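You operate a simulated robot arm through the tools that you are given. There is no shell and no other tool.

You are at the controls of a simulated robot arm. One attempt, no reset.

## Task
Empty the glass and blue bowl into the steel bowl and load the tray.
Fine: glass and blue bowl go on the wooden tray. Set down upright: short glass.
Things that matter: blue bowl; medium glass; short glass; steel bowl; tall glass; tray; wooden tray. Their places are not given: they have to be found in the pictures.

It is judged by the outcome, as a careful person would: the job done as asked, and still so three seconds after it is handed in. It fails if anything else is knocked over, pushed out of place, dropped, spilled or broken.

## Robot
A 7-joint arm with a two-finger parallel gripper, fixed in place. Base frame: the origin is on the floor under the middle of its stand, x ahead of it, y to its left, z up. Lengths are in mm, angles in degrees, forces in N, time in s.
With the tool pointing down near the work surface it reaches from about 200 to 740 mm from the base axis. Its first joint turns from -166.0 to 166.0 degrees. Payload 1.57 kg.
Tool frame: the origin (TCP) lies between the finger pads and is the grasp point; the fingertips stand 30 mm ahead of it; z points along the fingers, y is the line along which they close. The gripper opens to 110 mm. The fingers are 24 mm wide and 12 mm thick; the gripper's body (48 by 112 mm) begins 78 mm behind the TCP.
Orientation is that of the tool frame in the base frame, as a unit quaternion [x, y, z, w]. With the fingers straight down and closing along the base's y, the tool's x points along the base's -x, its y along +y and its z along -z.

## Interface
- The arm moves only by the tool send_rows. Its argument "rows" is a list that holds one entry, the list of rows, each a list of 6 numbers: the shift along the tool's x, y, z in units of 300 mm (1.0 is 300 mm), then the turn, a rotation vector about the tool's x, y, z in units of 120 degrees (1.0 is 120 degrees). In form: [[[x, y, z, ax, ay, az], ...]]. A call has 1 to 20 rows; each row is the pose to reach, as a shift and turn from the pose commanded when the call began, along the tool's axes at that moment. "gripper" is the opening in per cent of the stroke, from 0 (shut) to 100 (fully open), set as the call begins (left out, the last holds). A call with a number of a shift or a turn outside -1 to 1 is refused whole. Rows are played at 5 a second. More than 50 mm and 8.6 degrees between two rows, or a gripper value outside its range, and nothing of the call is played. A pose out of reach is approached as far as the arm can. The call stops where the force on the tool passes 50 N (or 10 N more than at its start, if that is more) or the arm is blocked; 0.2 s more then pass. Each finger travels about 45 mm/s and halts on what it meets, pressing with about 43 N; the grip force reading is that of the motor and also rises with nothing between the fingers. The clock runs only during rows and for 0.2 s after the last one: add rows that repeat a pose to give the fingers time. The reply holds the time, the measured pose of the TCP, the force on the tool along the base axes, the opening and the grip force, in the units named above and with some noise, with the torque about the TCP (base axes, N m) and any sound that the robot's microphone picked up.
- Cameras (640 x 400 px; columns grow to the right, rows downward): "scene" is fixed at [48.4, 647.3, 1665.8]; the picture's right is [-0.70, -0.71, 0.00], its down [-0.59, 0.58, -0.56] and it looks along [0.40, -0.39, -0.83] (base axes); focal length 238 px, centre (320, 200). "wrist" rides on the gripper at [70, 16, -141] in the tool frame; the picture's right is [-0.23, 0.97, 0.00], its down [-0.86, -0.20, -0.48] and it looks along [-0.47, -0.11, 0.88] (tool axes); focal length 222 px, centre (320, 200).
- get_image(camera): a new picture of that camera. The clock stands still meanwhile.
- raise_lower(by): slides the trunk up (or, below 0, down) by that many mm; the arm rides with it, the base frame stays. It gives what a move gives, with no picture.
- probe_pixels(camera, pixels): there is no depth. For up to 12 entries [column, row, z] of the newest picture of that camera ("zoom" is the newest enlarged one), the place [x, y] in the base frame at which the ray of that pixel passes the height z, good to about 2 mm, but the place of the scene camera against the robot may be out by one fixed shift of up to 12 mm in any direction. The clock stands still meanwhile.
- enlarge(camera, box): a new picture of the part [left, top, right, bottom] of that camera's present view, enlarged. The clock stands still meanwhile.
- finish_job(): hands the job in; it is judged then, once.

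Leave the gripper open and the arm clear of the work at the hand-in unless told otherwise.

The tools are called after ">>>" as a command line: name --argument value ..., lists and objects as JSON in quotes. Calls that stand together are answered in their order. send_rows: Moves the arm, as the interface text tells. Its arguments: {"type":"object","properties":{"rows":{"type":"array","items":{"type":"array","items":{"type":"array","items":{"type":"number"}}}},"gripper":{"type":"number"}},"required":["rows"]} The other tools are called the same way: raise_lower (by) moves the trunk up or down; get_image (camera) takes a picture; probe_pixels (camera, pixels) gives the place at which the rays of pixels pass given heights; enlarge (camera, box) takes an enlarged picture of a part of a camera's view; finish_job () hands the job in.

At the start:

```text
time: 0.0
tool_pos: [379.2, 151.2, 1292.5]
ee_rot: [0.0, 1.0, 0.0, 0.0]
ft_force: [0.2, 0.4, -0.8]
wrist_torque: [0.0, 0.01, -0.04]
opening: 109.8
grasp_force: 0.0
trunk travel left (down, up): [-525.0, 65.0]
```

scene: 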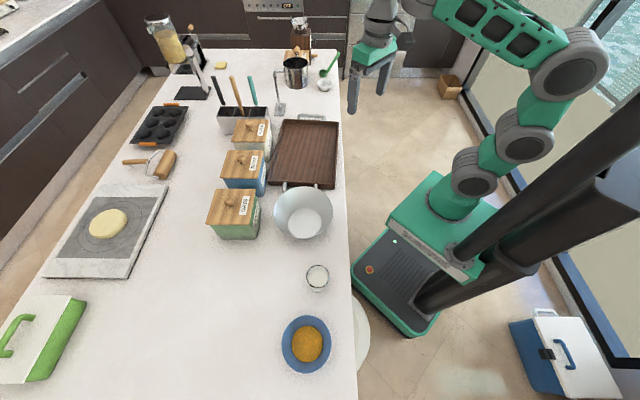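
wrist: 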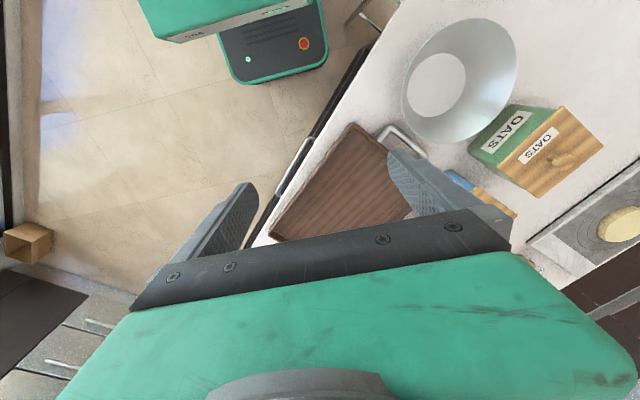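

I see a counter with a blue bowl (yellow content) near (306,343), a short glass near (317,277), the steel bowl near (303,212) and the wooden tray near (305,152). I'll enlarge these parts to see the details.

>>> enlarge --camera "scene" --box '[240, 240, 400, 390]'

>>> enlarge --camera "scene" --box '[200, 100, 380, 250]'

>>> enlarge --camera "scene" --box '[140, 0, 380, 150]'

```text
2.67 times, centred on (320, 315) of scene
```

zoom: 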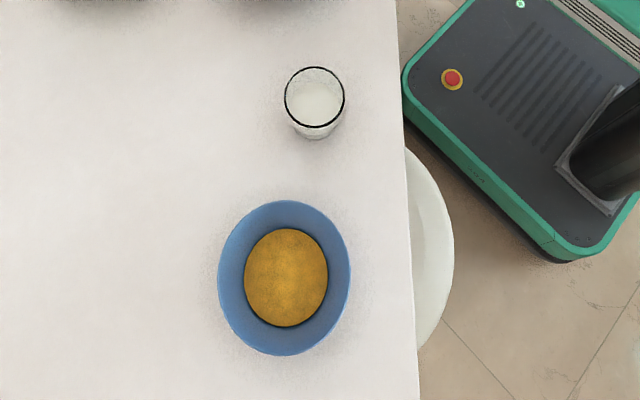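

```text
2.67 times, centred on (290, 175) of scene
```

zoom: 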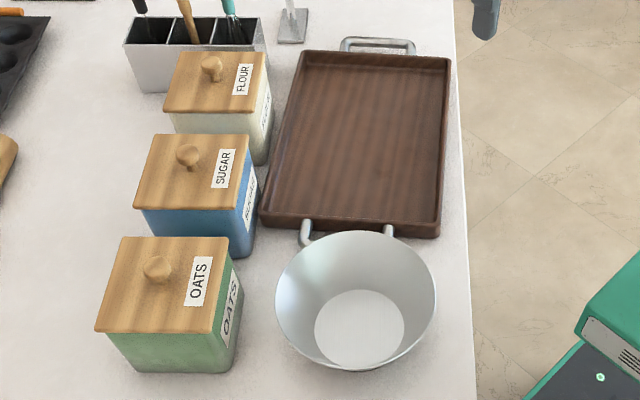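

```text
2.67 times, centred on (260, 75) of scene
```

zoom: 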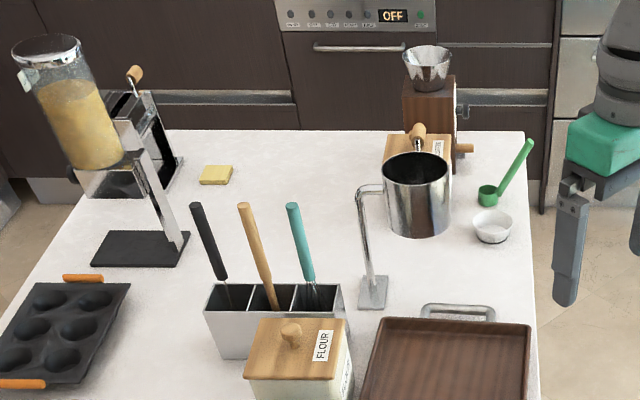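

I see the short glass with white contents, the blue bowl with yellow contents, the steel bowl next to the tray handle, and the empty wooden tray. To find the work surface height, I'll probe the same tray corners in both cameras: scene (335,188),(339,121) and wrist (349,124),(272,237).

>>> probe_pixels --camera "scene" --pixels '[[335, 188, 700], [335, 188, 800], [335, 188, 900], [335, 188, 1000], [338.7, 121.4, 700], [338.7, 121.4, 800], [338.7, 121.4, 900], [338.7, 121.4, 1000]]'

>>> get_image --camera "wrist"

>>> probe_pixels --camera "wrist" --pixels '[[349, 124, 700], [349, 124, 800], [349, 124, 900], [349, 124, 1000], [272, 237, 700], [272, 237, 800], [272, 237, 900], [272, 237, 1000]]'

```text
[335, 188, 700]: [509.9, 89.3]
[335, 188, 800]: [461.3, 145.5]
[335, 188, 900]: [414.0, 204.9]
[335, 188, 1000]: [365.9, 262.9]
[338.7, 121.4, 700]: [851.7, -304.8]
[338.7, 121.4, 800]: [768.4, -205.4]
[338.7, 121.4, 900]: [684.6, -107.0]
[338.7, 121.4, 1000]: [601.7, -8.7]
```

```text
taken
```

wrist: 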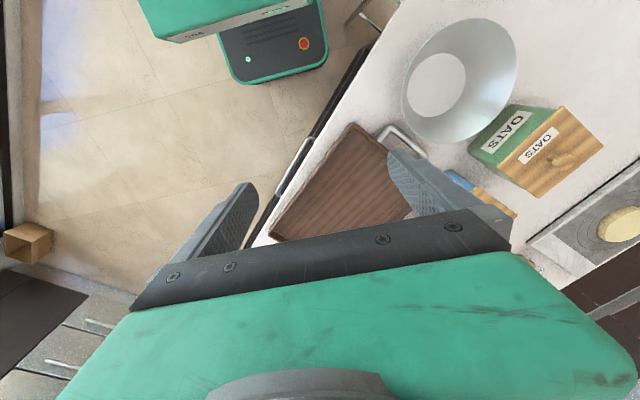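

```text
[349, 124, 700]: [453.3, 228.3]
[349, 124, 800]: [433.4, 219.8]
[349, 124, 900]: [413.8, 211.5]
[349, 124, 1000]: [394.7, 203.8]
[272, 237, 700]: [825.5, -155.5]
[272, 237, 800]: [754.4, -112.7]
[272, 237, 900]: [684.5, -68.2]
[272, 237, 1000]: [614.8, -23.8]
```

Both cameras agree on the near tray corner at z ≈ 900, so the tray rim is at about 900. Next I'll probe the glass, bowl, steel bowl and tray corners at z 870 and 900, and enlarge once more to read the pixels well.

>>> probe_pixels --camera "scene" --pixels '[[318, 288.7, 870], [317.8, 276.4, 950], [306.5, 344.3, 900], [281.6, 344, 920], [331.4, 344, 920], [306.5, 372.5, 920], [303, 212, 950], [304, 223, 880], [335, 188, 900], [338.7, 121.4, 900], [283.6, 119.5, 900], [268.2, 184.4, 900]]'

>>> enlarge --camera "scene" --box '[280, 250, 360, 300]'

>>> enlarge --camera "scene" --box '[256, 310, 368, 380]'

>>> enlarge --camera "scene" --box '[252, 175, 364, 245]'

```text
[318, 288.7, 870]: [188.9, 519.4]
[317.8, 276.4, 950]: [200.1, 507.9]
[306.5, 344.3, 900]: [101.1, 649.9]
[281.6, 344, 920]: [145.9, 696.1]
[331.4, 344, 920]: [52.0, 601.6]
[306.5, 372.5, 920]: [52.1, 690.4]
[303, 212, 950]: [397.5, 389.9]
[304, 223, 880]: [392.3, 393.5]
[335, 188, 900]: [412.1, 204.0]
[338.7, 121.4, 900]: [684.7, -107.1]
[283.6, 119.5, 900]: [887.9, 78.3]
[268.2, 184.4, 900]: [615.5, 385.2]
```

```text
8.00 times, centred on (320, 275) of scene
```

zoom: 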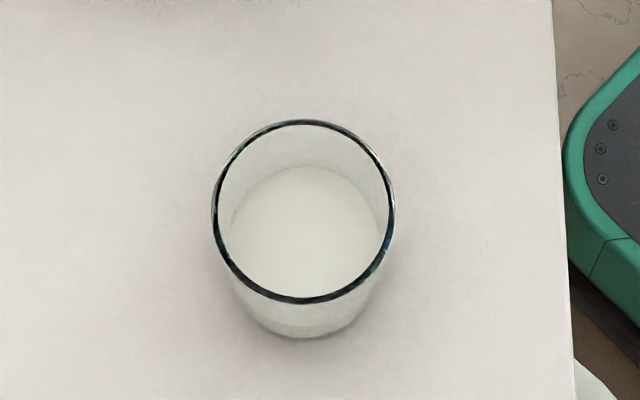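

```text
5.71 times, centred on (312, 345) of scene
```

zoom: 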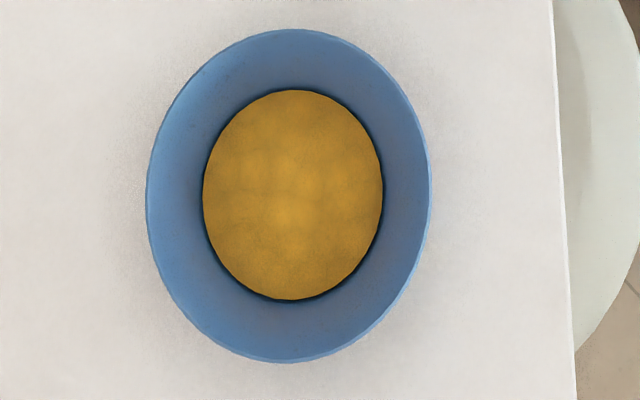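

```text
5.71 times, centred on (308, 210) of scene
```

zoom: 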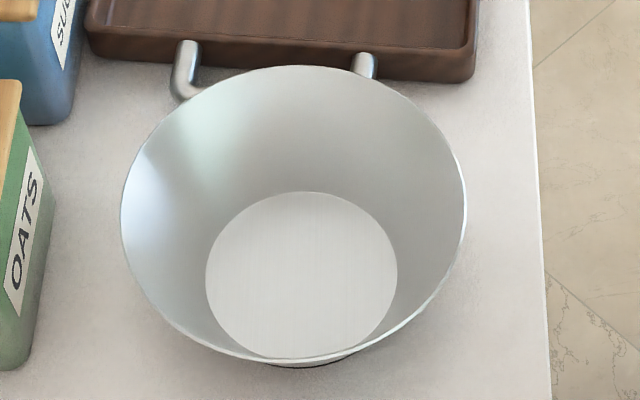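

The glass is at about (190,519), the blue bowl at about (101,650), the steel bowl at about (395,390), and the tray's near corner at about (412,204). I'll move the wrist camera over the glass and bowl area, staying high (z 1250) and turning 70° about the vertical.

>>> send_rows --rows '[[[0.083, 0.0697, 0.014, 0, 0, -0.0583], [0.166, 0.139, 0.028, 0, 0, -0.1167], [0.249, 0.209, 0.042, 0, 0, -0.175], [0.332, 0.279, 0.056, 0, 0, -0.2333], [0.415, 0.348, 0.07, 0, 0, -0.2917], [0.498, 0.418, 0.084, 0, 0, -0.35], [0.581, 0.488, 0.098, 0, 0, -0.4083], [0.664, 0.557, 0.112, 0, 0, -0.4667], [0.747, 0.627, 0.126, 0, 0, -0.525], [0.83, 0.697, 0.14, 0, 0, -0.5833], [0.83, 0.697, 0.14, 0, 0, -0.5833]]]' --gripper 100

>>> get_image --camera "wrist"

>>> get_image --camera "scene"

```text
time: 2.4
tool_pos: [124.4, 362.7, 1250.0]
ee_rot: [-0.574, 0.819, -0.001, 0.0]
ft_force: [-0.4, 0.3, 0.4]
wrist_torque: [-0.02, 0.03, 0.02]
opening: 110.0
grasp_force: 0.1
trunk travel left (down, up): [-525.0, 65.0]
```

```text
taken
```

wrist: 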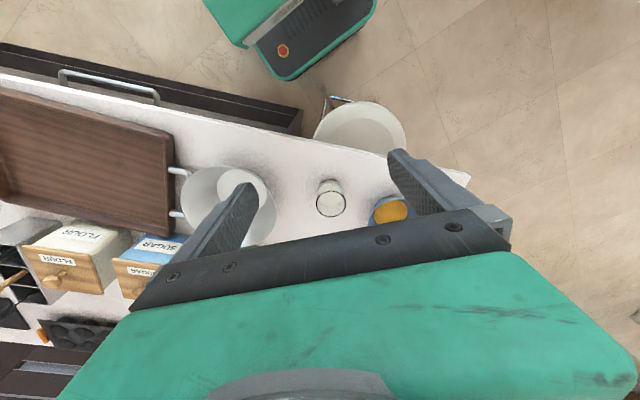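

```text
taken
```

scene: 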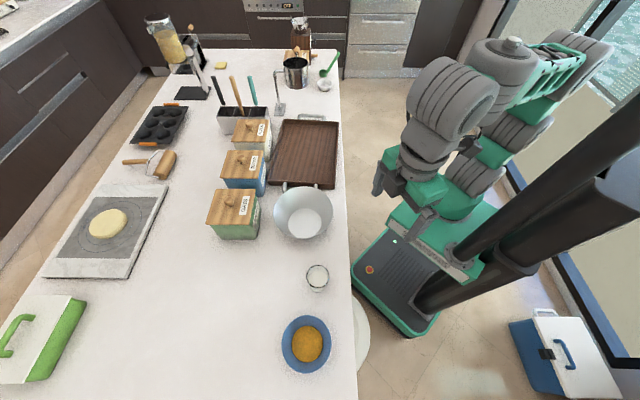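

I see the glass at (330,198), the bowl at (390,210) partly behind a finger, and the steel bowl at (230,205). No other glasses show so far. I'll enlarge for exact pixels.

>>> enlarge --camera "wrist" --box '[250, 140, 410, 240]'

>>> enlarge --camera "wrist" --box '[140, 130, 300, 230]'

```text
4.00 times, centred on (330, 190) of wrist
```

zoom: 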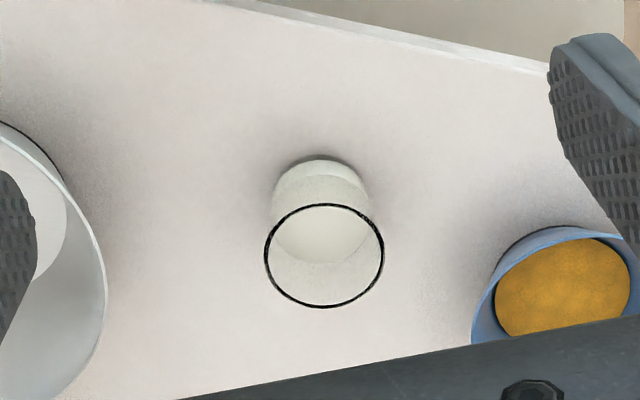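

```text
4.00 times, centred on (220, 180) of wrist
```

zoom: 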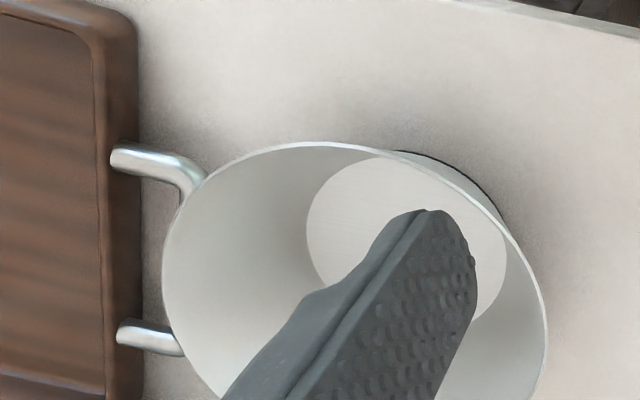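

Glass rim centre: wrist (331,204) and scene (317.9,276.5). Base centre: wrist (330,189.3) and scene (317.9,284.5). I'll probe both at several heights to triangulate.

>>> probe_pixels --camera "wrist" --pixels '[[331, 204, 900], [331, 204, 950], [331, 204, 1000], [330, 189.3, 820], [330, 189.3, 860], [330, 189.3, 900], [316.5, 204, 950], [346, 204, 950]]'

>>> probe_pixels --camera "scene" --pixels '[[317.9, 276.5, 900], [317.9, 276.5, 950], [317.9, 276.5, 1000], [317.9, 284.5, 820], [317.9, 284.5, 860], [317.9, 284.5, 900]]'

```text
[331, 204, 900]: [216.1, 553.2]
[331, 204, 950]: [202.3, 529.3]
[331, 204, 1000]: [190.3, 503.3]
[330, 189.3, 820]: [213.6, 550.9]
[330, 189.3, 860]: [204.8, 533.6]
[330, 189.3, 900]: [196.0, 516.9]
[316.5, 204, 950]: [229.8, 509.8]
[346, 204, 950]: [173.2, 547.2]
```

```text
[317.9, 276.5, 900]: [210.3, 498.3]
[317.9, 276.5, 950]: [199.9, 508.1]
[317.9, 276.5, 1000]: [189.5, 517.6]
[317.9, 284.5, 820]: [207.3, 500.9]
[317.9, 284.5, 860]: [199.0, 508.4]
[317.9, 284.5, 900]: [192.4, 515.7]
```

The glass rim comes out at z ≈ 980 and its base at ≈ 900, with some uncertainty from the scene camera's shift. I'll take a second wrist view, shifted and lower, so I can triangulate with the wrist camera alone.

>>> send_rows --rows '[[[0.04, 0.08, 0.067, 0, 0, 0], [0.08, 0.16, 0.133, 0, 0, 0], [0.12, 0.24, 0.2, 0, 0, 0], [0.16, 0.32, 0.267, 0, 0, 0], [0.2, 0.4, 0.333, 0, 0, 0], [0.2, 0.4, 0.333, 0, 0, 0]]]'

>>> get_image --camera "wrist"

>>> enlarge --camera "wrist" --box '[240, 120, 400, 220]'

```text
time: 3.8
tool_pos: [-8.0, 342.0, 1150.6]
ee_rot: [-0.573, 0.819, 0.0, 0.0]
ft_force: [0.0, -0.2, 0.3]
wrist_torque: [0.03, 0.02, 0.02]
opening: 109.9
grasp_force: 0.1
trunk travel left (down, up): [-525.0, 65.0]
```

```text
taken
```

wrist: 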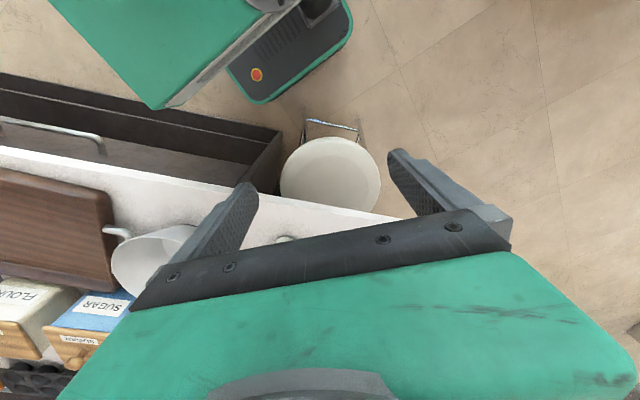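

```text
4.00 times, centred on (320, 170) of wrist
```

zoom: 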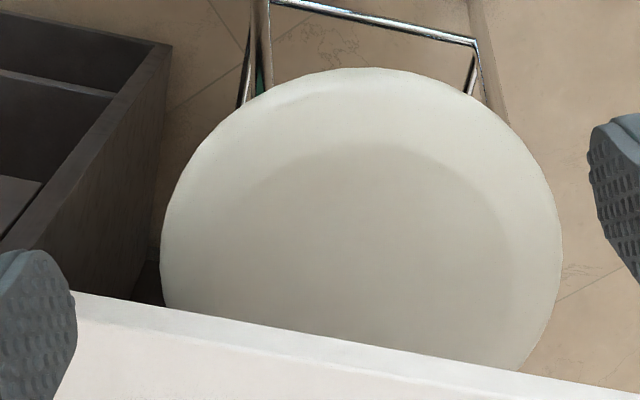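

From here the objects sit behind the gripper, and only the stool and the counter's front face are visible. The camera sees best what lies below the TCP or on the robot side of it. I'll move the TCP above the midpoint between glass and bowl, to about (150,580,1200).

>>> send_rows --rows '[[[-0.132, -0.032, -0.024, 0, 0, 0], [-0.265, -0.064, -0.048, 0, 0, 0], [-0.397, -0.096, -0.072, 0, 0, 0], [-0.529, -0.128, -0.095, 0, 0, 0], [-0.661, -0.16, -0.119, 0, 0, 0], [-0.794, -0.192, -0.143, 0, 0, 0], [-0.926, -0.224, -0.167, 0, 0, 0], [-0.926, -0.224, -0.167, 0, 0, 0]]]'

>>> get_image --camera "wrist"

>>> enlarge --camera "wrist" --box '[240, 40, 400, 140]'

>>> enlarge --camera "wrist" --box '[280, 90, 440, 190]'

```text
time: 5.6
tool_pos: [157.0, 582.9, 1199.6]
ee_rot: [-0.574, 0.819, 0.0, 0.0]
ft_force: [0.2, -0.5, 0.2]
wrist_torque: [0.01, 0.01, 0.0]
opening: 109.8
grasp_force: 0.0
trunk travel left (down, up): [-525.0, 65.0]
```

```text
taken
```

wrist: 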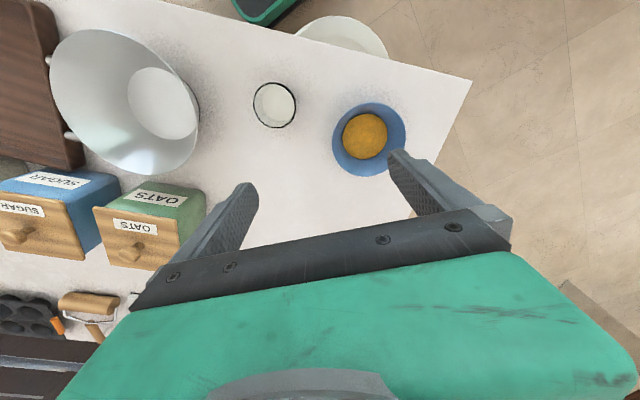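

```text
4.00 times, centred on (320, 90) of wrist
```

zoom: 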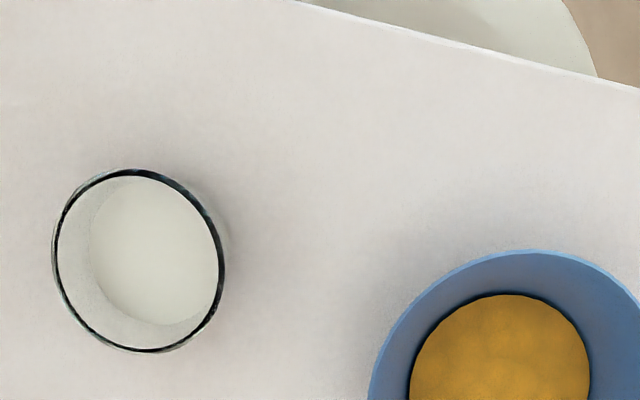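

```text
4.00 times, centred on (360, 140) of wrist
```

zoom: 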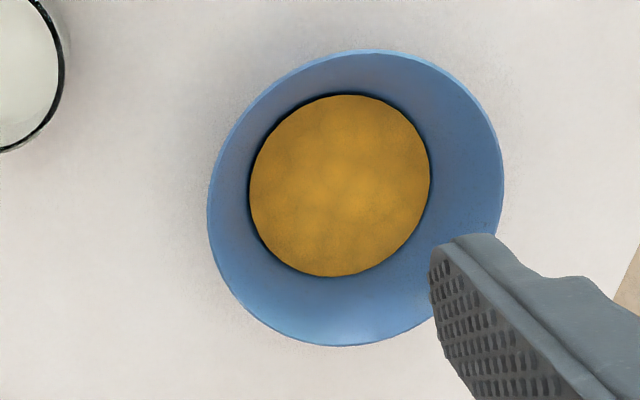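

In this view the glass rim centre is at (274.8,105) and the bowl rim centre at (368.9,139.5). I'll probe these at several heights and compare with the first wrist view.

>>> probe_pixels --camera "wrist" --pixels '[[274.75, 105, 900], [274.75, 105, 950], [274.75, 105, 1000], [368.9, 139.5, 900], [368.9, 139.5, 950], [332, 139.5, 950], [405.8, 139.5, 950], [472, 80, 900], [254, 105, 950], [296, 105, 950], [365, 136, 900], [165, 103, 900]]'

>>> probe_pixels --camera "scene" --pixels '[[306.5, 344.3, 900], [306.5, 344.3, 950], [304, 223, 900]]'

>>> enlarge --camera "wrist" --box '[40, 20, 220, 180]'

```text
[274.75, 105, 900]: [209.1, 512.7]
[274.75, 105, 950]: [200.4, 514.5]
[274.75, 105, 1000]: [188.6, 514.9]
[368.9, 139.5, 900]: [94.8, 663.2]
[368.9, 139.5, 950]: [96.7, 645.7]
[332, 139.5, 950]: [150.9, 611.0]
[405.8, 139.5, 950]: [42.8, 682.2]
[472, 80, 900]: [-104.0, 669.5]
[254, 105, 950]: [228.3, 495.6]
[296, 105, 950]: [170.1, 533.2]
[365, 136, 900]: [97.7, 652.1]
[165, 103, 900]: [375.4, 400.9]
```

```text
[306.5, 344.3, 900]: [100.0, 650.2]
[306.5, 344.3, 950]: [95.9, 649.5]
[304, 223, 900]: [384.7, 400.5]
```

```text
2.50 times, centred on (130, 100) of wrist
```

zoom: 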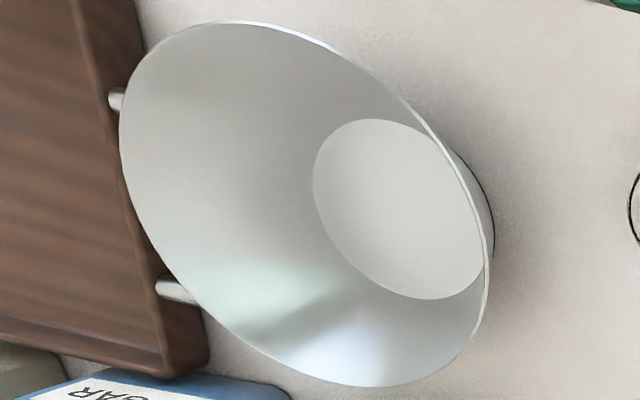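

Triangulating: the glass rim is at (194,515) with z ≈ 979 and about 65 mm across. The blue bowl rim is at (96,650) with z ≈ 939 and about 132 mm across. Next I'll triangulate the steel bowl's rim and bottom, plus the counter corner.

>>> probe_pixels --camera "wrist" --pixels '[[124, 102, 950], [124, 102, 1000], [124, 102, 1050], [162, 103.6, 880], [162, 103.6, 900], [162, 103.6, 920], [50, 72, 1000], [198.8, 116, 1000], [102, 28.8, 1000], [150, 174.8, 1000], [200, 2, 895], [400, 58.5, 895]]'

>>> probe_pixels --camera "scene" --pixels '[[303.5, 212.5, 950], [303.5, 212.5, 1000], [303.5, 212.5, 1050], [304.7, 223, 880], [304.7, 223, 900], [304.7, 223, 920], [350.7, 276, 895], [357, 395, 895], [345, 175, 895]]'

```text
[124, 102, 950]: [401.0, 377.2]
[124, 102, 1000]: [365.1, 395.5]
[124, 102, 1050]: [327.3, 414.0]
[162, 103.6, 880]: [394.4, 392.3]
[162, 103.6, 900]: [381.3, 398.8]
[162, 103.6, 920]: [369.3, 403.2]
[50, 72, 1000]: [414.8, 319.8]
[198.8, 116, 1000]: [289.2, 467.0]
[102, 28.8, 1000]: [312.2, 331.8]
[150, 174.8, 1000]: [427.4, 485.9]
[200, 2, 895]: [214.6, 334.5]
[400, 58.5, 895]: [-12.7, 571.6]
```

```text
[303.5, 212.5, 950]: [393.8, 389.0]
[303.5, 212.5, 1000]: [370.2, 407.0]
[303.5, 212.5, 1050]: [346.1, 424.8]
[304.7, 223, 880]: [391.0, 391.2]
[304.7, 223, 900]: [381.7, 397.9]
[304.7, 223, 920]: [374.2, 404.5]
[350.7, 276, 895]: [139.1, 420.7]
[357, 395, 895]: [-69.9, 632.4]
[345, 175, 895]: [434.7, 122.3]
```

The steel bowl's bottom agrees in both cameras at (381,398) with z ≈ 900, and its rim is at z ≈ 980. The counter edge runs at 45°, about 394 mm from the base axis. Before planning the tilts I want to see how the wrist is built, so I'll look at the arm.

>>> get_image --camera "scene"

>>> enlarge --camera "scene" --box '[260, 180, 500, 330]'

```text
taken
```

scene: 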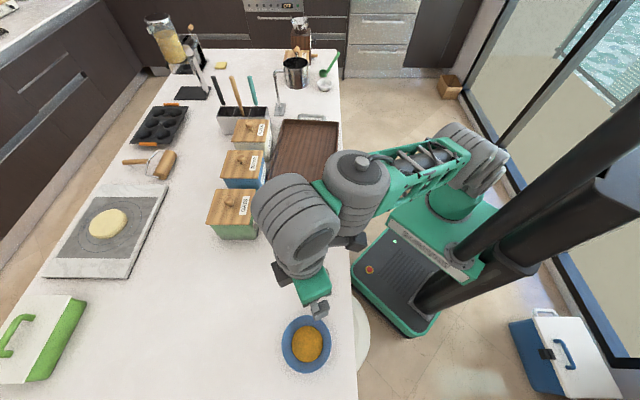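

```text
2.67 times, centred on (380, 255) of scene
```

zoom: 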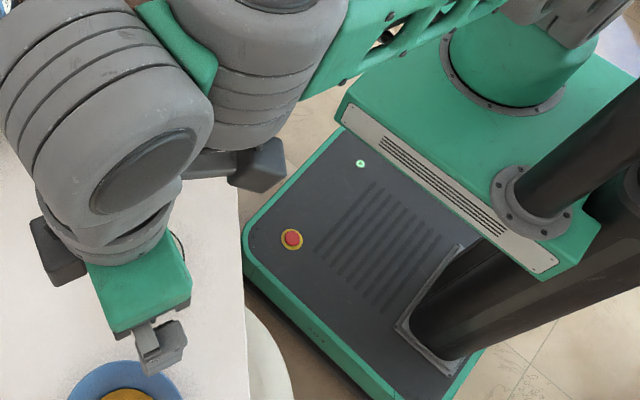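

The gripper hangs beneath a large wrist-pitch module around pixel (297,236). I'll probe that pixel at several heights to see how far it sits above the TCP and whether it is offset from the tool axis.

>>> probe_pixels --camera "scene" --pixels '[[297.5, 236, 1300], [297.5, 236, 1350], [297.5, 236, 1400], [297.5, 236, 1450], [310.6, 288.7, 1278], [317, 309, 1200], [350, 190, 1350], [350, 190, 1450], [350, 190, 1550], [297, 270, 1320], [288, 270, 1320]]'

```text
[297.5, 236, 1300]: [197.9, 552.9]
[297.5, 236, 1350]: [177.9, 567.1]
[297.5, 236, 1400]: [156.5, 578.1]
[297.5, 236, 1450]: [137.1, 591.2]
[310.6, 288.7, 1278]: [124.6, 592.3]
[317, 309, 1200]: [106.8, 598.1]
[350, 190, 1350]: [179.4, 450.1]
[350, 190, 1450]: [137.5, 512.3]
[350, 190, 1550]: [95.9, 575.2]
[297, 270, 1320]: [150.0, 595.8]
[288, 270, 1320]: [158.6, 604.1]
```

The wrist module sits straight above the TCP at about 200 mm, with no offset. I'll send one row that repeats the present pose, to see how noisy the readings are.

>>> send_rows --rows '[[[0, 0, 0, 0, 0, 0], [0, 0, 0, 0, 0, 0]]]'

```text
time: 6.2
tool_pos: [155.2, 582.1, 1198.4]
ee_rot: [-0.573, 0.819, 0.0, 0.0]
ft_force: [0.4, -0.2, -0.9]
wrist_torque: [0.01, -0.01, -0.02]
opening: 109.8
grasp_force: 0.1
trunk travel left (down, up): [-525.0, 65.0]
```

The readings settle within about 1 mm of what I commanded. Next I'll pull back towards the robot and pitch the tool out to 40° below horizontal, lining up with the glass along azimuth 70° at a pre-grasp point near (163,429,1017).

>>> send_rows --rows '[[[0.0679, -0.0285, 0.0476, 0, -0.0595, 0], [0.1358, -0.0571, 0.0952, 0, -0.119, 0], [0.2037, -0.0856, 0.1428, 0, -0.1786, 0], [0.2716, -0.1141, 0.1905, 0, -0.2381, 0], [0.3395, -0.1426, 0.2381, 0, -0.2976, 0], [0.4074, -0.1712, 0.2857, 0, -0.3572, 0], [0.4753, -0.1997, 0.3333, 0, -0.4167, 0], [0.4753, -0.1997, 0.47, 0, -0.4167, 0], [0.4753, -0.1997, 0.61, 0, -0.4167, 0], [0.4753, -0.1997, 0.61, 0, -0.4167, 0]]]' --gripper 100

>>> get_image --camera "wrist"

>>> get_image --camera "scene"

```text
time: 8.4
tool_pos: [171.3, 454.3, 1016.3]
ee_rot: [-0.522, 0.742, 0.24, 0.345]
ft_force: [0.0, -0.6, 0.9]
wrist_torque: [-0.03, 0.03, 0.0]
opening: 110.0
grasp_force: 0.0
out of reach, approached as far as the arm can: row 3, 4, 5, 6, 7
trunk travel left (down, up): [-525.0, 65.0]
```

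```text
taken
```

wrist: 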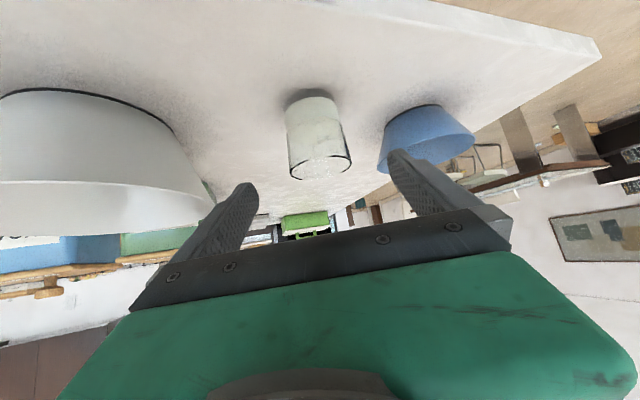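

```text
taken
```

scene: 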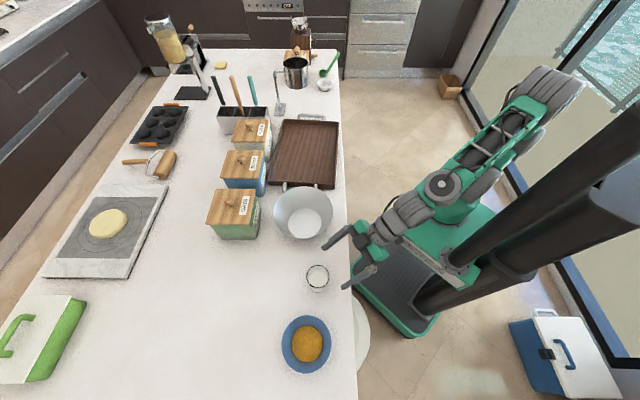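

Rows 3–7 were reported as out of reach, and the reading is about 25 mm from the target. I'll repeat the pose to see whether it settles.

>>> send_rows --rows '[[[0, 0, 0, 0, 0, 0], [0, 0, 0, 0, 0, 0], [0, 0, 0, 0, 0, 0]]]'

>>> get_image --camera "wrist"

>>> enlarge --camera "wrist" --box '[240, 70, 400, 190]'

>>> enlarge --camera "wrist" --box '[340, 70, 500, 190]'

```text
time: 9.2
tool_pos: [170.7, 432.8, 1016.2]
ee_rot: [-0.52, 0.742, 0.242, 0.346]
ft_force: [-0.2, 0.4, -0.6]
wrist_torque: [-0.02, 0.04, 0.04]
opening: 110.0
grasp_force: 0.0
trunk travel left (down, up): [-525.0, 65.0]
```

```text
taken
```

wrist: 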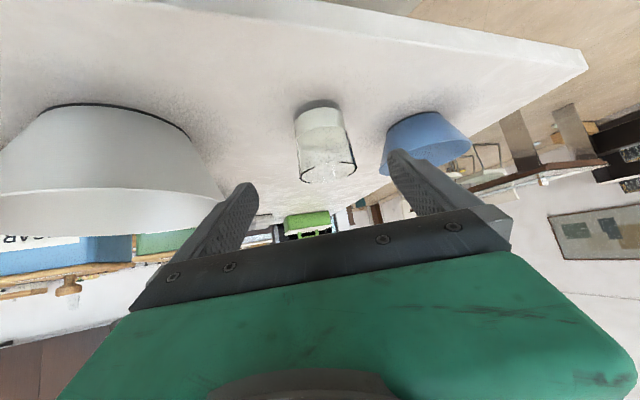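

```text
3.33 times, centred on (320, 130) of wrist
```

zoom: 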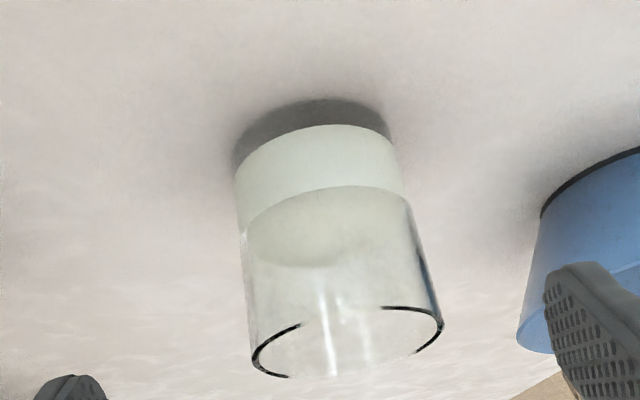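

```text
3.33 times, centred on (420, 130) of wrist
```

zoom: 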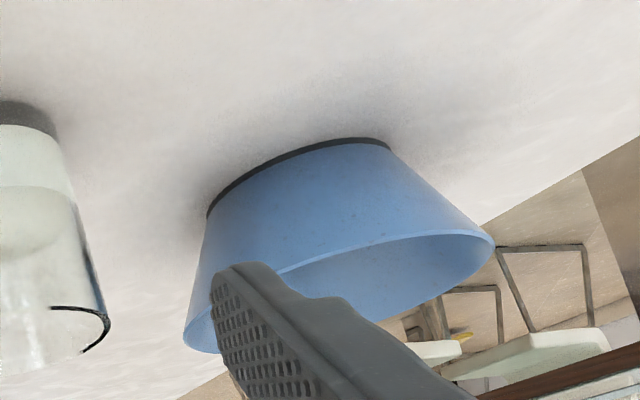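

The glass is about 40% full of white liquid, and the blue bowl's wall slopes at roughly 60°. The reading is still shifting (x is 8 mm off), so I'll wait a little more.

>>> send_rows --rows '[[[0, 0, 0, 0, 0, 0], [0, 0, 0, 0, 0, 0], [0, 0, 0, 0, 0, 0], [0, 0, 0, 0, 0, 0], [0, 0, 0, 0, 0, 0]]]'

```text
time: 10.4
tool_pos: [170.8, 431.1, 1017.1]
ee_rot: [-0.52, 0.742, 0.243, 0.346]
ft_force: [0.3, 0.6, 0.1]
wrist_torque: [0.02, 0.02, 0.01]
opening: 110.1
grasp_force: 0.0
trunk travel left (down, up): [-525.0, 65.0]
```

It has settled at (170.8,431.1,1017), about 8 mm right of the target, probably because this pose is close to the reach limit. I'll advance 60 mm along the tool axis and check again before getting close to the glass.

>>> send_rows --rows '[[[0, 0, 0.05, 0, 0, 0], [0, 0, 0.1, 0, 0, 0], [0, 0, 0.15, 0, 0, 0], [0, 0, 0.2, 0, 0, 0], [0, 0, 0.2, 0, 0, 0], [0, 0, 0.2, 0, 0, 0]]]'

>>> get_image --camera "wrist"

```text
time: 11.8
tool_pos: [178.9, 471.8, 981.6]
ee_rot: [-0.52, 0.742, 0.243, 0.346]
ft_force: [-0.4, -0.5, 0.2]
wrist_torque: [0.01, -0.02, 0.01]
opening: 110.2
grasp_force: 0.2
trunk travel left (down, up): [-525.0, 65.0]
```

```text
taken
```

wrist: 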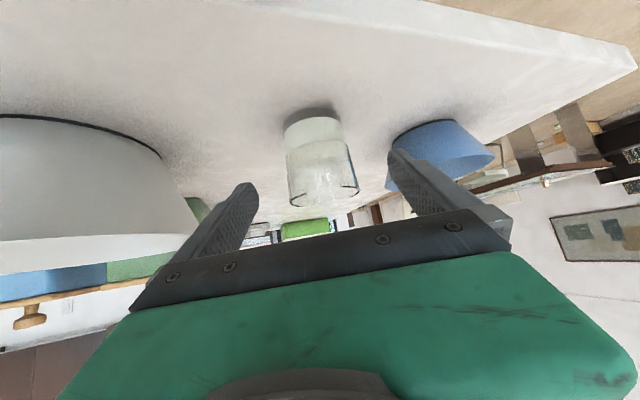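

Now the reading (178.9,471.8,981.6) matches the command, and the glass is centred between the fingers at column ~322. I'll enlarge to check the base and rim heights before the final approach.

>>> enlarge --camera "wrist" --box '[260, 90, 388, 220]'

```text
3.08 times, centred on (324, 155) of wrist
```

zoom: 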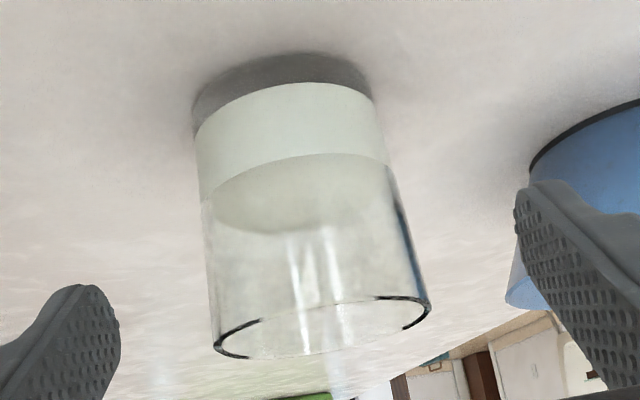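

>>> probe_pixels --camera "wrist" --pixels '[[312.6, 108, 880], [312.6, 108, 890], [312.6, 108, 900], [312.6, 108, 910], [324, 188, 970], [324, 188, 979], [324, 188, 988], [312.6, 117, 900]]'

```text
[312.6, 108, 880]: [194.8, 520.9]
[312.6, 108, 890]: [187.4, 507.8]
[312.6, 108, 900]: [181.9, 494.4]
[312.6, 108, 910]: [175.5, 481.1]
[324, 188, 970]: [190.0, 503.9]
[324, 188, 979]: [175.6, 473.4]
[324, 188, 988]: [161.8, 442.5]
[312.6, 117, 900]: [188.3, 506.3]
```

Base near point puts the counter at z ≈ 900, and the glass rim is at ≈ 977. Now I'll advance the last 60 mm along the tool axis to bring the TCP to about (194,515,940).

>>> send_rows --rows '[[[0, 0, 0.04, 0, 0, 0], [0, 0, 0.08, 0, 0, 0], [0, 0, 0.12, 0, 0, 0], [0, 0, 0.16, 0, 0, 0], [0, 0, 0.2, 0, 0, 0], [0, 0, 0.2, 0, 0, 0], [0, 0, 0.2, 0, 0, 0]]]'

>>> get_image --camera "wrist"

>>> enlarge --camera "scene" --box '[260, 220, 388, 300]'

```text
time: 13.4
tool_pos: [192.9, 516.0, 941.5]
ee_rot: [-0.52, 0.743, 0.242, 0.346]
ft_force: [-0.9, 0.1, -0.2]
wrist_torque: [-0.03, 0.0, 0.0]
opening: 110.2
grasp_force: 0.0
trunk travel left (down, up): [-525.0, 65.0]
```

```text
taken
```

wrist: 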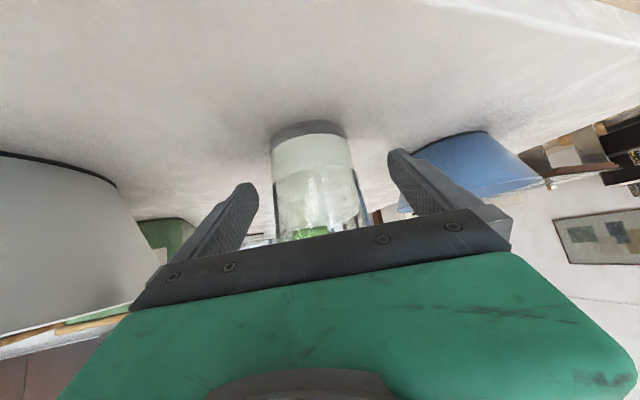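

```text
5.00 times, centred on (324, 260) of scene
```

zoom: 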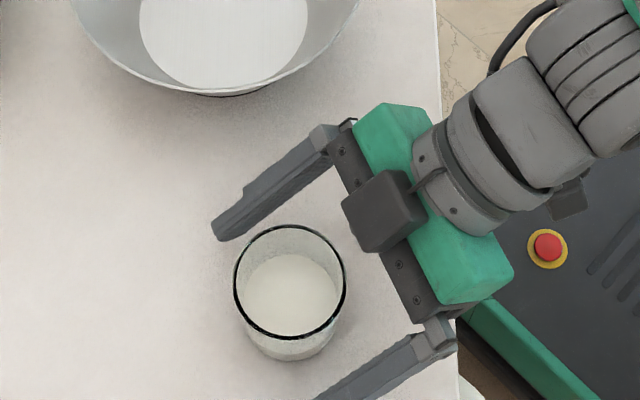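

The fingers straddle the glass evenly, with the TCP at about (193,516,941). Next I'll close the gripper on the glass and hold so the fingers have time.

>>> send_rows --rows '[[[0, 0, 0, 0, 0, 0], [0, 0, 0, 0, 0, 0], [0, 0, 0, 0, 0, 0], [0, 0, 0, 0, 0, 0], [0, 0, 0, 0, 0, 0], [0, 0, 0, 0, 0, 0], [0, 0, 0, 0, 0, 0]]]' --gripper 45

>>> get_image --camera "wrist"

>>> enlarge --camera "scene" --box '[260, 220, 388, 300]'

```text
time: 15.0
tool_pos: [192.6, 514.7, 942.2]
ee_rot: [-0.52, 0.742, 0.242, 0.346]
ft_force: [0.6, -0.1, 1.1]
wrist_torque: [0.02, 0.0, 0.02]
opening: 59.0
grasp_force: 42.8
trunk travel left (down, up): [-525.0, 65.0]
```

```text
taken
```

wrist: 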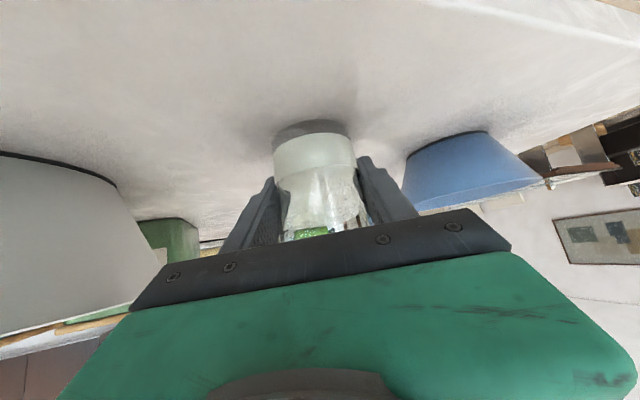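

```text
5.00 times, centred on (324, 260) of scene
```

zoom: 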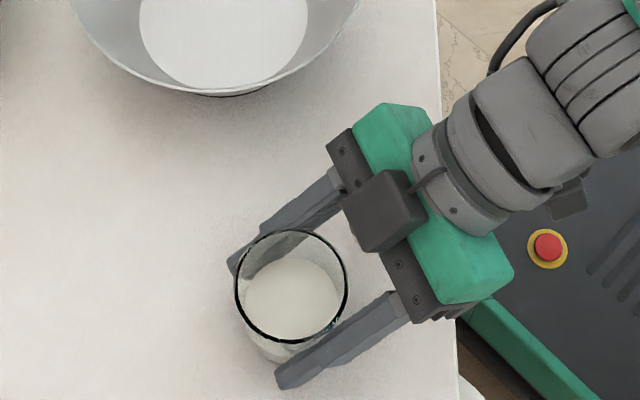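

The glass is held (opening 59 mm, 42.8 N). I'll lift it straight up by 160 mm, gently, since it holds liquid.

>>> send_rows --rows '[[[-0.0123, 0, -0.0103, 0, 0, 0], [-0.0409, 0, -0.0343, 0, 0, 0], [-0.0817, 0, -0.0686, 0, 0, 0], [-0.1307, 0, -0.1097, 0, 0, 0], [-0.1797, 0, -0.1509, 0, 0, 0], [-0.2288, 0, -0.192, 0, 0, 0], [-0.2778, 0, -0.2332, 0, 0, 0], [-0.3268, 0, -0.2743, 0, 0, 0], [-0.3677, 0, -0.3086, 0, 0, 0], [-0.3962, 0, -0.3326, 0, 0, 0], [-0.4085, 0, -0.3429, 0, 0, 0], [-0.4085, 0, -0.3429, 0, 0, 0], [-0.4085, 0, -0.3429, 0, 0, 0]]]'

>>> get_image --camera "wrist"

>>> get_image --camera "scene"

```text
time: 17.8
tool_pos: [191.9, 513.5, 1101.7]
ee_rot: [-0.52, 0.742, 0.243, 0.346]
ft_force: [-0.1, -0.5, -2.8]
wrist_torque: [0.02, -0.01, -0.02]
opening: 60.4
grasp_force: 43.0
trunk travel left (down, up): [-525.0, 65.0]
```

```text
taken
```

wrist: 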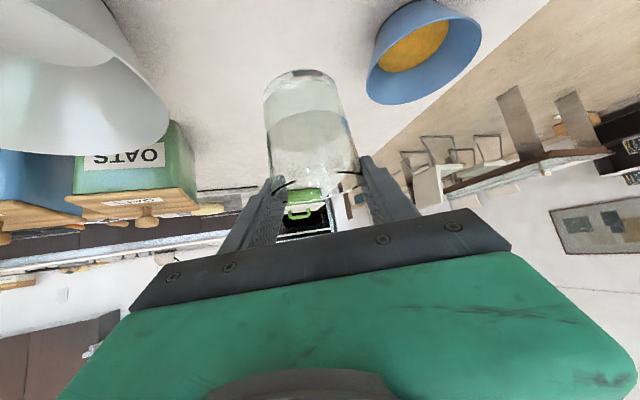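

```text
taken
```

scene: 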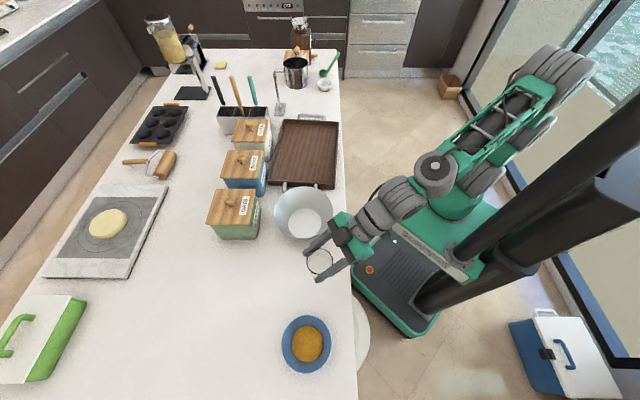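

The glass is in the air, but in the wrist picture it has shifted in the grip: its base moved from row ~122 to ~72. I'll enlarge both views to see whether it slid or tilted.

>>> enlarge --camera "wrist" --box '[230, 50, 400, 230]'

>>> enlarge --camera "scene" --box '[280, 210, 400, 290]'

```text
2.22 times, centred on (315, 140) of wrist
```

zoom: 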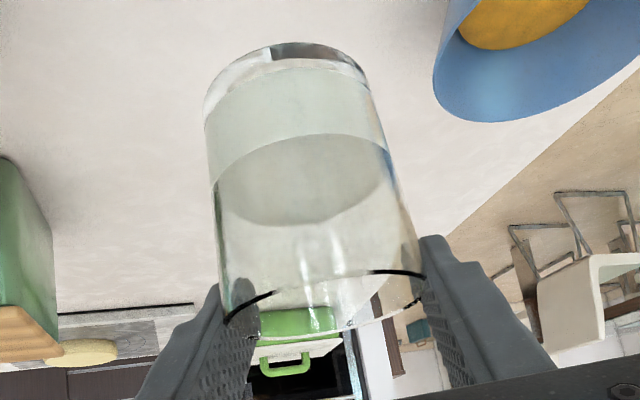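

```text
5.00 times, centred on (340, 250) of scene
```

zoom: 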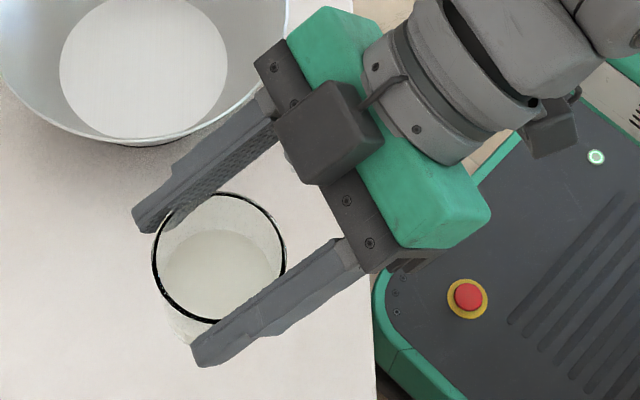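

The glass is still upright, but it appears to have slid down, with the fingertips now near its rim. I'll probe the rim height to see how far.

>>> probe_pixels --camera "scene" --pixels '[[319.8, 261.2, 1090], [319.8, 261.2, 1110], [319.8, 261.2, 1137]]'

>>> probe_pixels --camera "wrist" --pixels '[[305, 70, 1040], [305, 70, 1050], [305, 70, 1060], [305, 70, 1070], [316, 172, 1100], [316, 172, 1110], [316, 172, 1120]]'

```text
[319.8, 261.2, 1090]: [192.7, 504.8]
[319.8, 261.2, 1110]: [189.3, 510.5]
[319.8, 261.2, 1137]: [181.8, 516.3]
```

```text
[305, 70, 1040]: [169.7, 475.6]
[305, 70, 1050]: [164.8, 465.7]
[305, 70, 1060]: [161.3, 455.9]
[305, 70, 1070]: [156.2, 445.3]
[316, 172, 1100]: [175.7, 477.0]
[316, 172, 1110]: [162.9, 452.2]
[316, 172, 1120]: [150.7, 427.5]
```

The rim is now at about the TCP's height, so the glass has slid roughly 35 mm and is held only near the fingertips. It could drop. I'll lower it straight back to where it stood, quickly at first and slowly near the counter, to set it down safely and regrasp.

>>> send_rows --rows '[[[0.0766, 0, 0.0643, 0, 0, 0], [0.1915, 0, 0.1608, 0, 0, 0], [0.2809, 0, 0.2358, 0, 0, 0], [0.3064, 0, 0.2572, 0, 0, 0], [0.3319, 0, 0.2786, 0, 0, 0], [0.3575, 0, 0.3001, 0, 0, 0], [0.383, 0, 0.3215, 0, 0, 0], [0.4085, 0, 0.3429, 0, 0, 0], [0.4085, 0, 0.3429, 0, 0, 0]]]'

>>> get_image --camera "wrist"

>>> enlarge --camera "scene" --box '[260, 220, 388, 300]'

```text
time: 19.8
tool_pos: [191.1, 515.9, 943.9]
ee_rot: [-0.519, 0.742, 0.243, 0.347]
ft_force: [0.1, 1.5, 16.6]
wrist_torque: [-0.01, -0.05, 0.01]
opening: 59.7
grasp_force: 43.4
trunk travel left (down, up): [-525.0, 65.0]
```

```text
taken
```

wrist: 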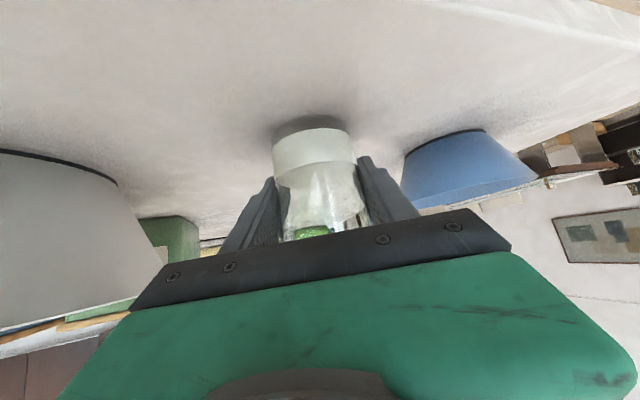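

```text
5.00 times, centred on (324, 260) of scene
```

zoom: 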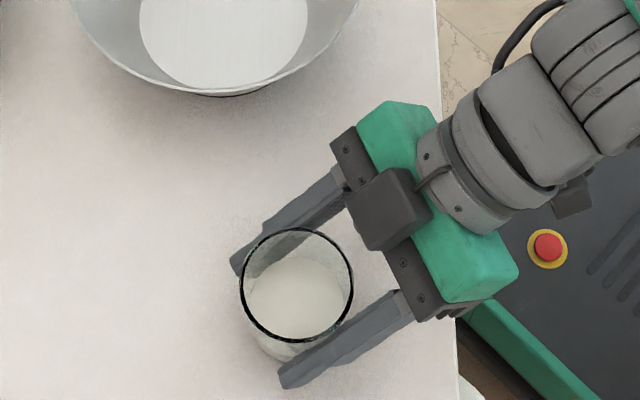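

The glass is standing safely back on the counter. The tool now reads 16.6 N upward, which is the fingers pressing down on the glass. I'll wait a little and watch whether that force decays, to learn how the grip slips.

>>> send_rows --rows '[[[0, 0, 0, 0, 0, 0], [0, 0, 0, 0, 0, 0], [0, 0, 0, 0, 0, 0]]]'

```text
time: 20.6
tool_pos: [192.0, 513.2, 944.3]
ee_rot: [-0.52, 0.741, 0.244, 0.347]
ft_force: [0.6, 3.6, 18.6]
wrist_torque: [0.08, -0.03, 0.0]
opening: 59.7
grasp_force: 42.5
trunk travel left (down, up): [-525.0, 65.0]
```

The force stays at 18.6 N, so the grip can hold a steady load, and the earlier slide needs explaining. I'll run a careful test: lift only 15 mm, wait, and compare the glass's position in the wrist view.

>>> send_rows --rows '[[[-0.0064, 0, -0.0054, 0, 0, 0], [-0.0128, 0, -0.0107, 0, 0, 0], [-0.0191, 0, -0.0161, 0, 0, 0], [-0.0255, 0, -0.0214, 0, 0, 0], [-0.0319, 0, -0.0268, 0, 0, 0], [-0.0383, 0, -0.0322, 0, 0, 0], [-0.0383, 0, -0.0322, 0, 0, 0]]]'

>>> enlarge --camera "wrist" --box '[230, 90, 400, 250]'

>>> enlarge --camera "scene" --box '[280, 230, 360, 290]'

```text
time: 22.2
tool_pos: [192.4, 515.6, 955.2]
ee_rot: [-0.521, 0.742, 0.243, 0.346]
ft_force: [-1.0, 0.0, -2.7]
wrist_torque: [-0.04, -0.01, 0.0]
opening: 59.6
grasp_force: 43.3
trunk travel left (down, up): [-525.0, 65.0]
```

```text
2.50 times, centred on (315, 170) of wrist
```

zoom: 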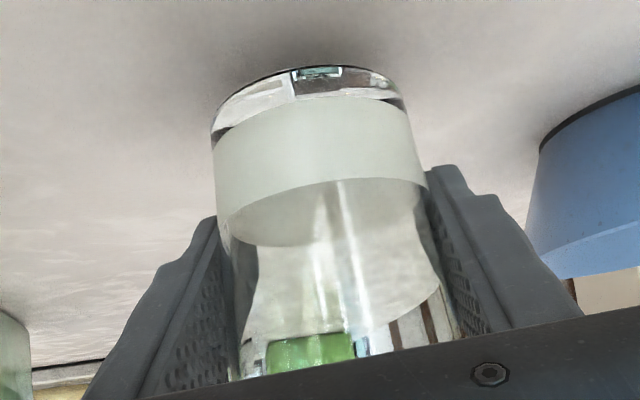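

```text
6.67 times, centred on (320, 260) of scene
```

zoom: 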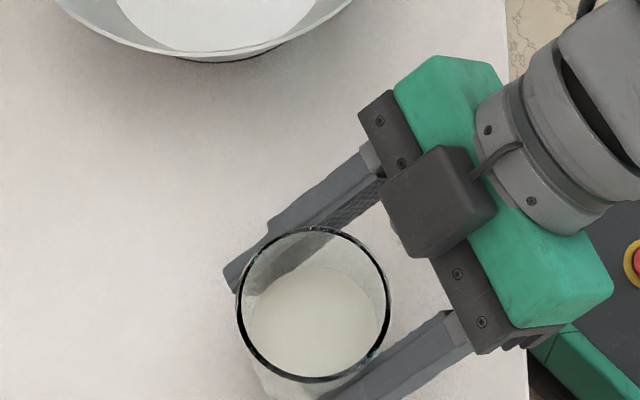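

The glass is now carried (−2.7 N), with its base at wrist row ≈116. I'll hold for 1.5 s and check whether it keeps sliding.

>>> send_rows --rows '[[[0, 0, 0, 0, 0, 0], [0, 0, 0, 0, 0, 0], [0, 0, 0, 0, 0, 0], [0, 0, 0, 0, 0, 0], [0, 0, 0, 0, 0, 0], [0, 0, 0, 0, 0, 0], [0, 0, 0, 0, 0, 0]]]'

>>> enlarge --camera "wrist" --box '[230, 90, 400, 250]'

```text
time: 23.8
tool_pos: [192.5, 514.3, 956.1]
ee_rot: [-0.52, 0.742, 0.242, 0.346]
ft_force: [-0.3, 0.6, -2.5]
wrist_torque: [0.01, 0.02, 0.02]
opening: 59.5
grasp_force: 43.2
trunk travel left (down, up): [-525.0, 65.0]
```

```text
2.50 times, centred on (315, 170) of wrist
```

zoom: 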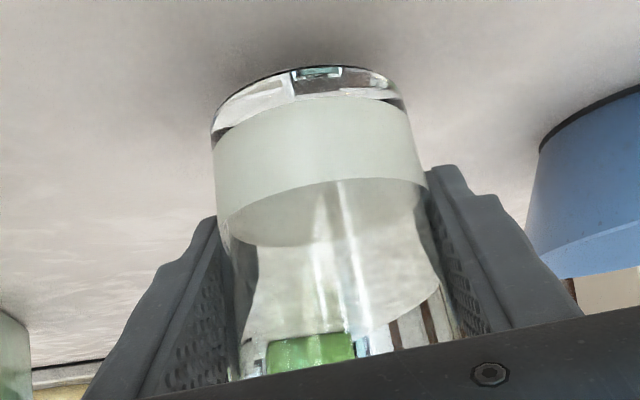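

No slip at all while holding still, so the slide seems tied to faster motion. I'll lift another 40 mm slowly, at 4 mm per row, and check again.

>>> send_rows --rows '[[[-0.0102, 0, -0.0086, 0, 0, 0], [-0.0204, 0, -0.0171, 0, 0, 0], [-0.0306, 0, -0.0257, 0, 0, 0], [-0.0409, 0, -0.0343, 0, 0, 0], [-0.0511, 0, -0.0429, 0, 0, 0], [-0.0613, 0, -0.0514, 0, 0, 0], [-0.0715, 0, -0.06, 0, 0, 0], [-0.0817, 0, -0.0686, 0, 0, 0], [-0.0919, 0, -0.0772, 0, 0, 0], [-0.1021, 0, -0.0857, 0, 0, 0]]]'

>>> enlarge --camera "wrist" --box '[230, 90, 400, 250]'

```text
time: 26.0
tool_pos: [193.0, 514.6, 996.9]
ee_rot: [-0.52, 0.742, 0.242, 0.346]
ft_force: [-0.7, 0.7, -2.6]
wrist_torque: [0.02, 0.05, 0.03]
opening: 59.5
grasp_force: 42.9
trunk travel left (down, up): [-525.0, 65.0]
```

```text
2.50 times, centred on (315, 170) of wrist
```

zoom: 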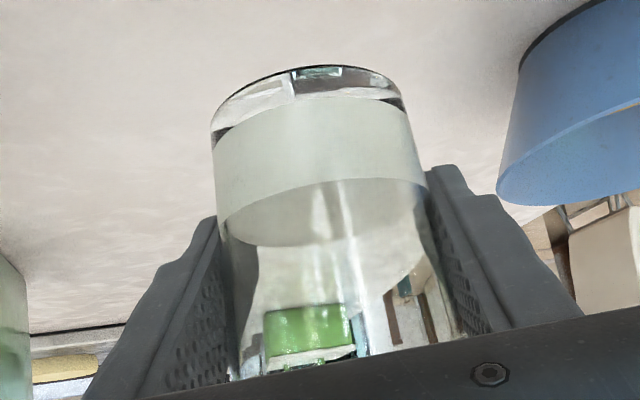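

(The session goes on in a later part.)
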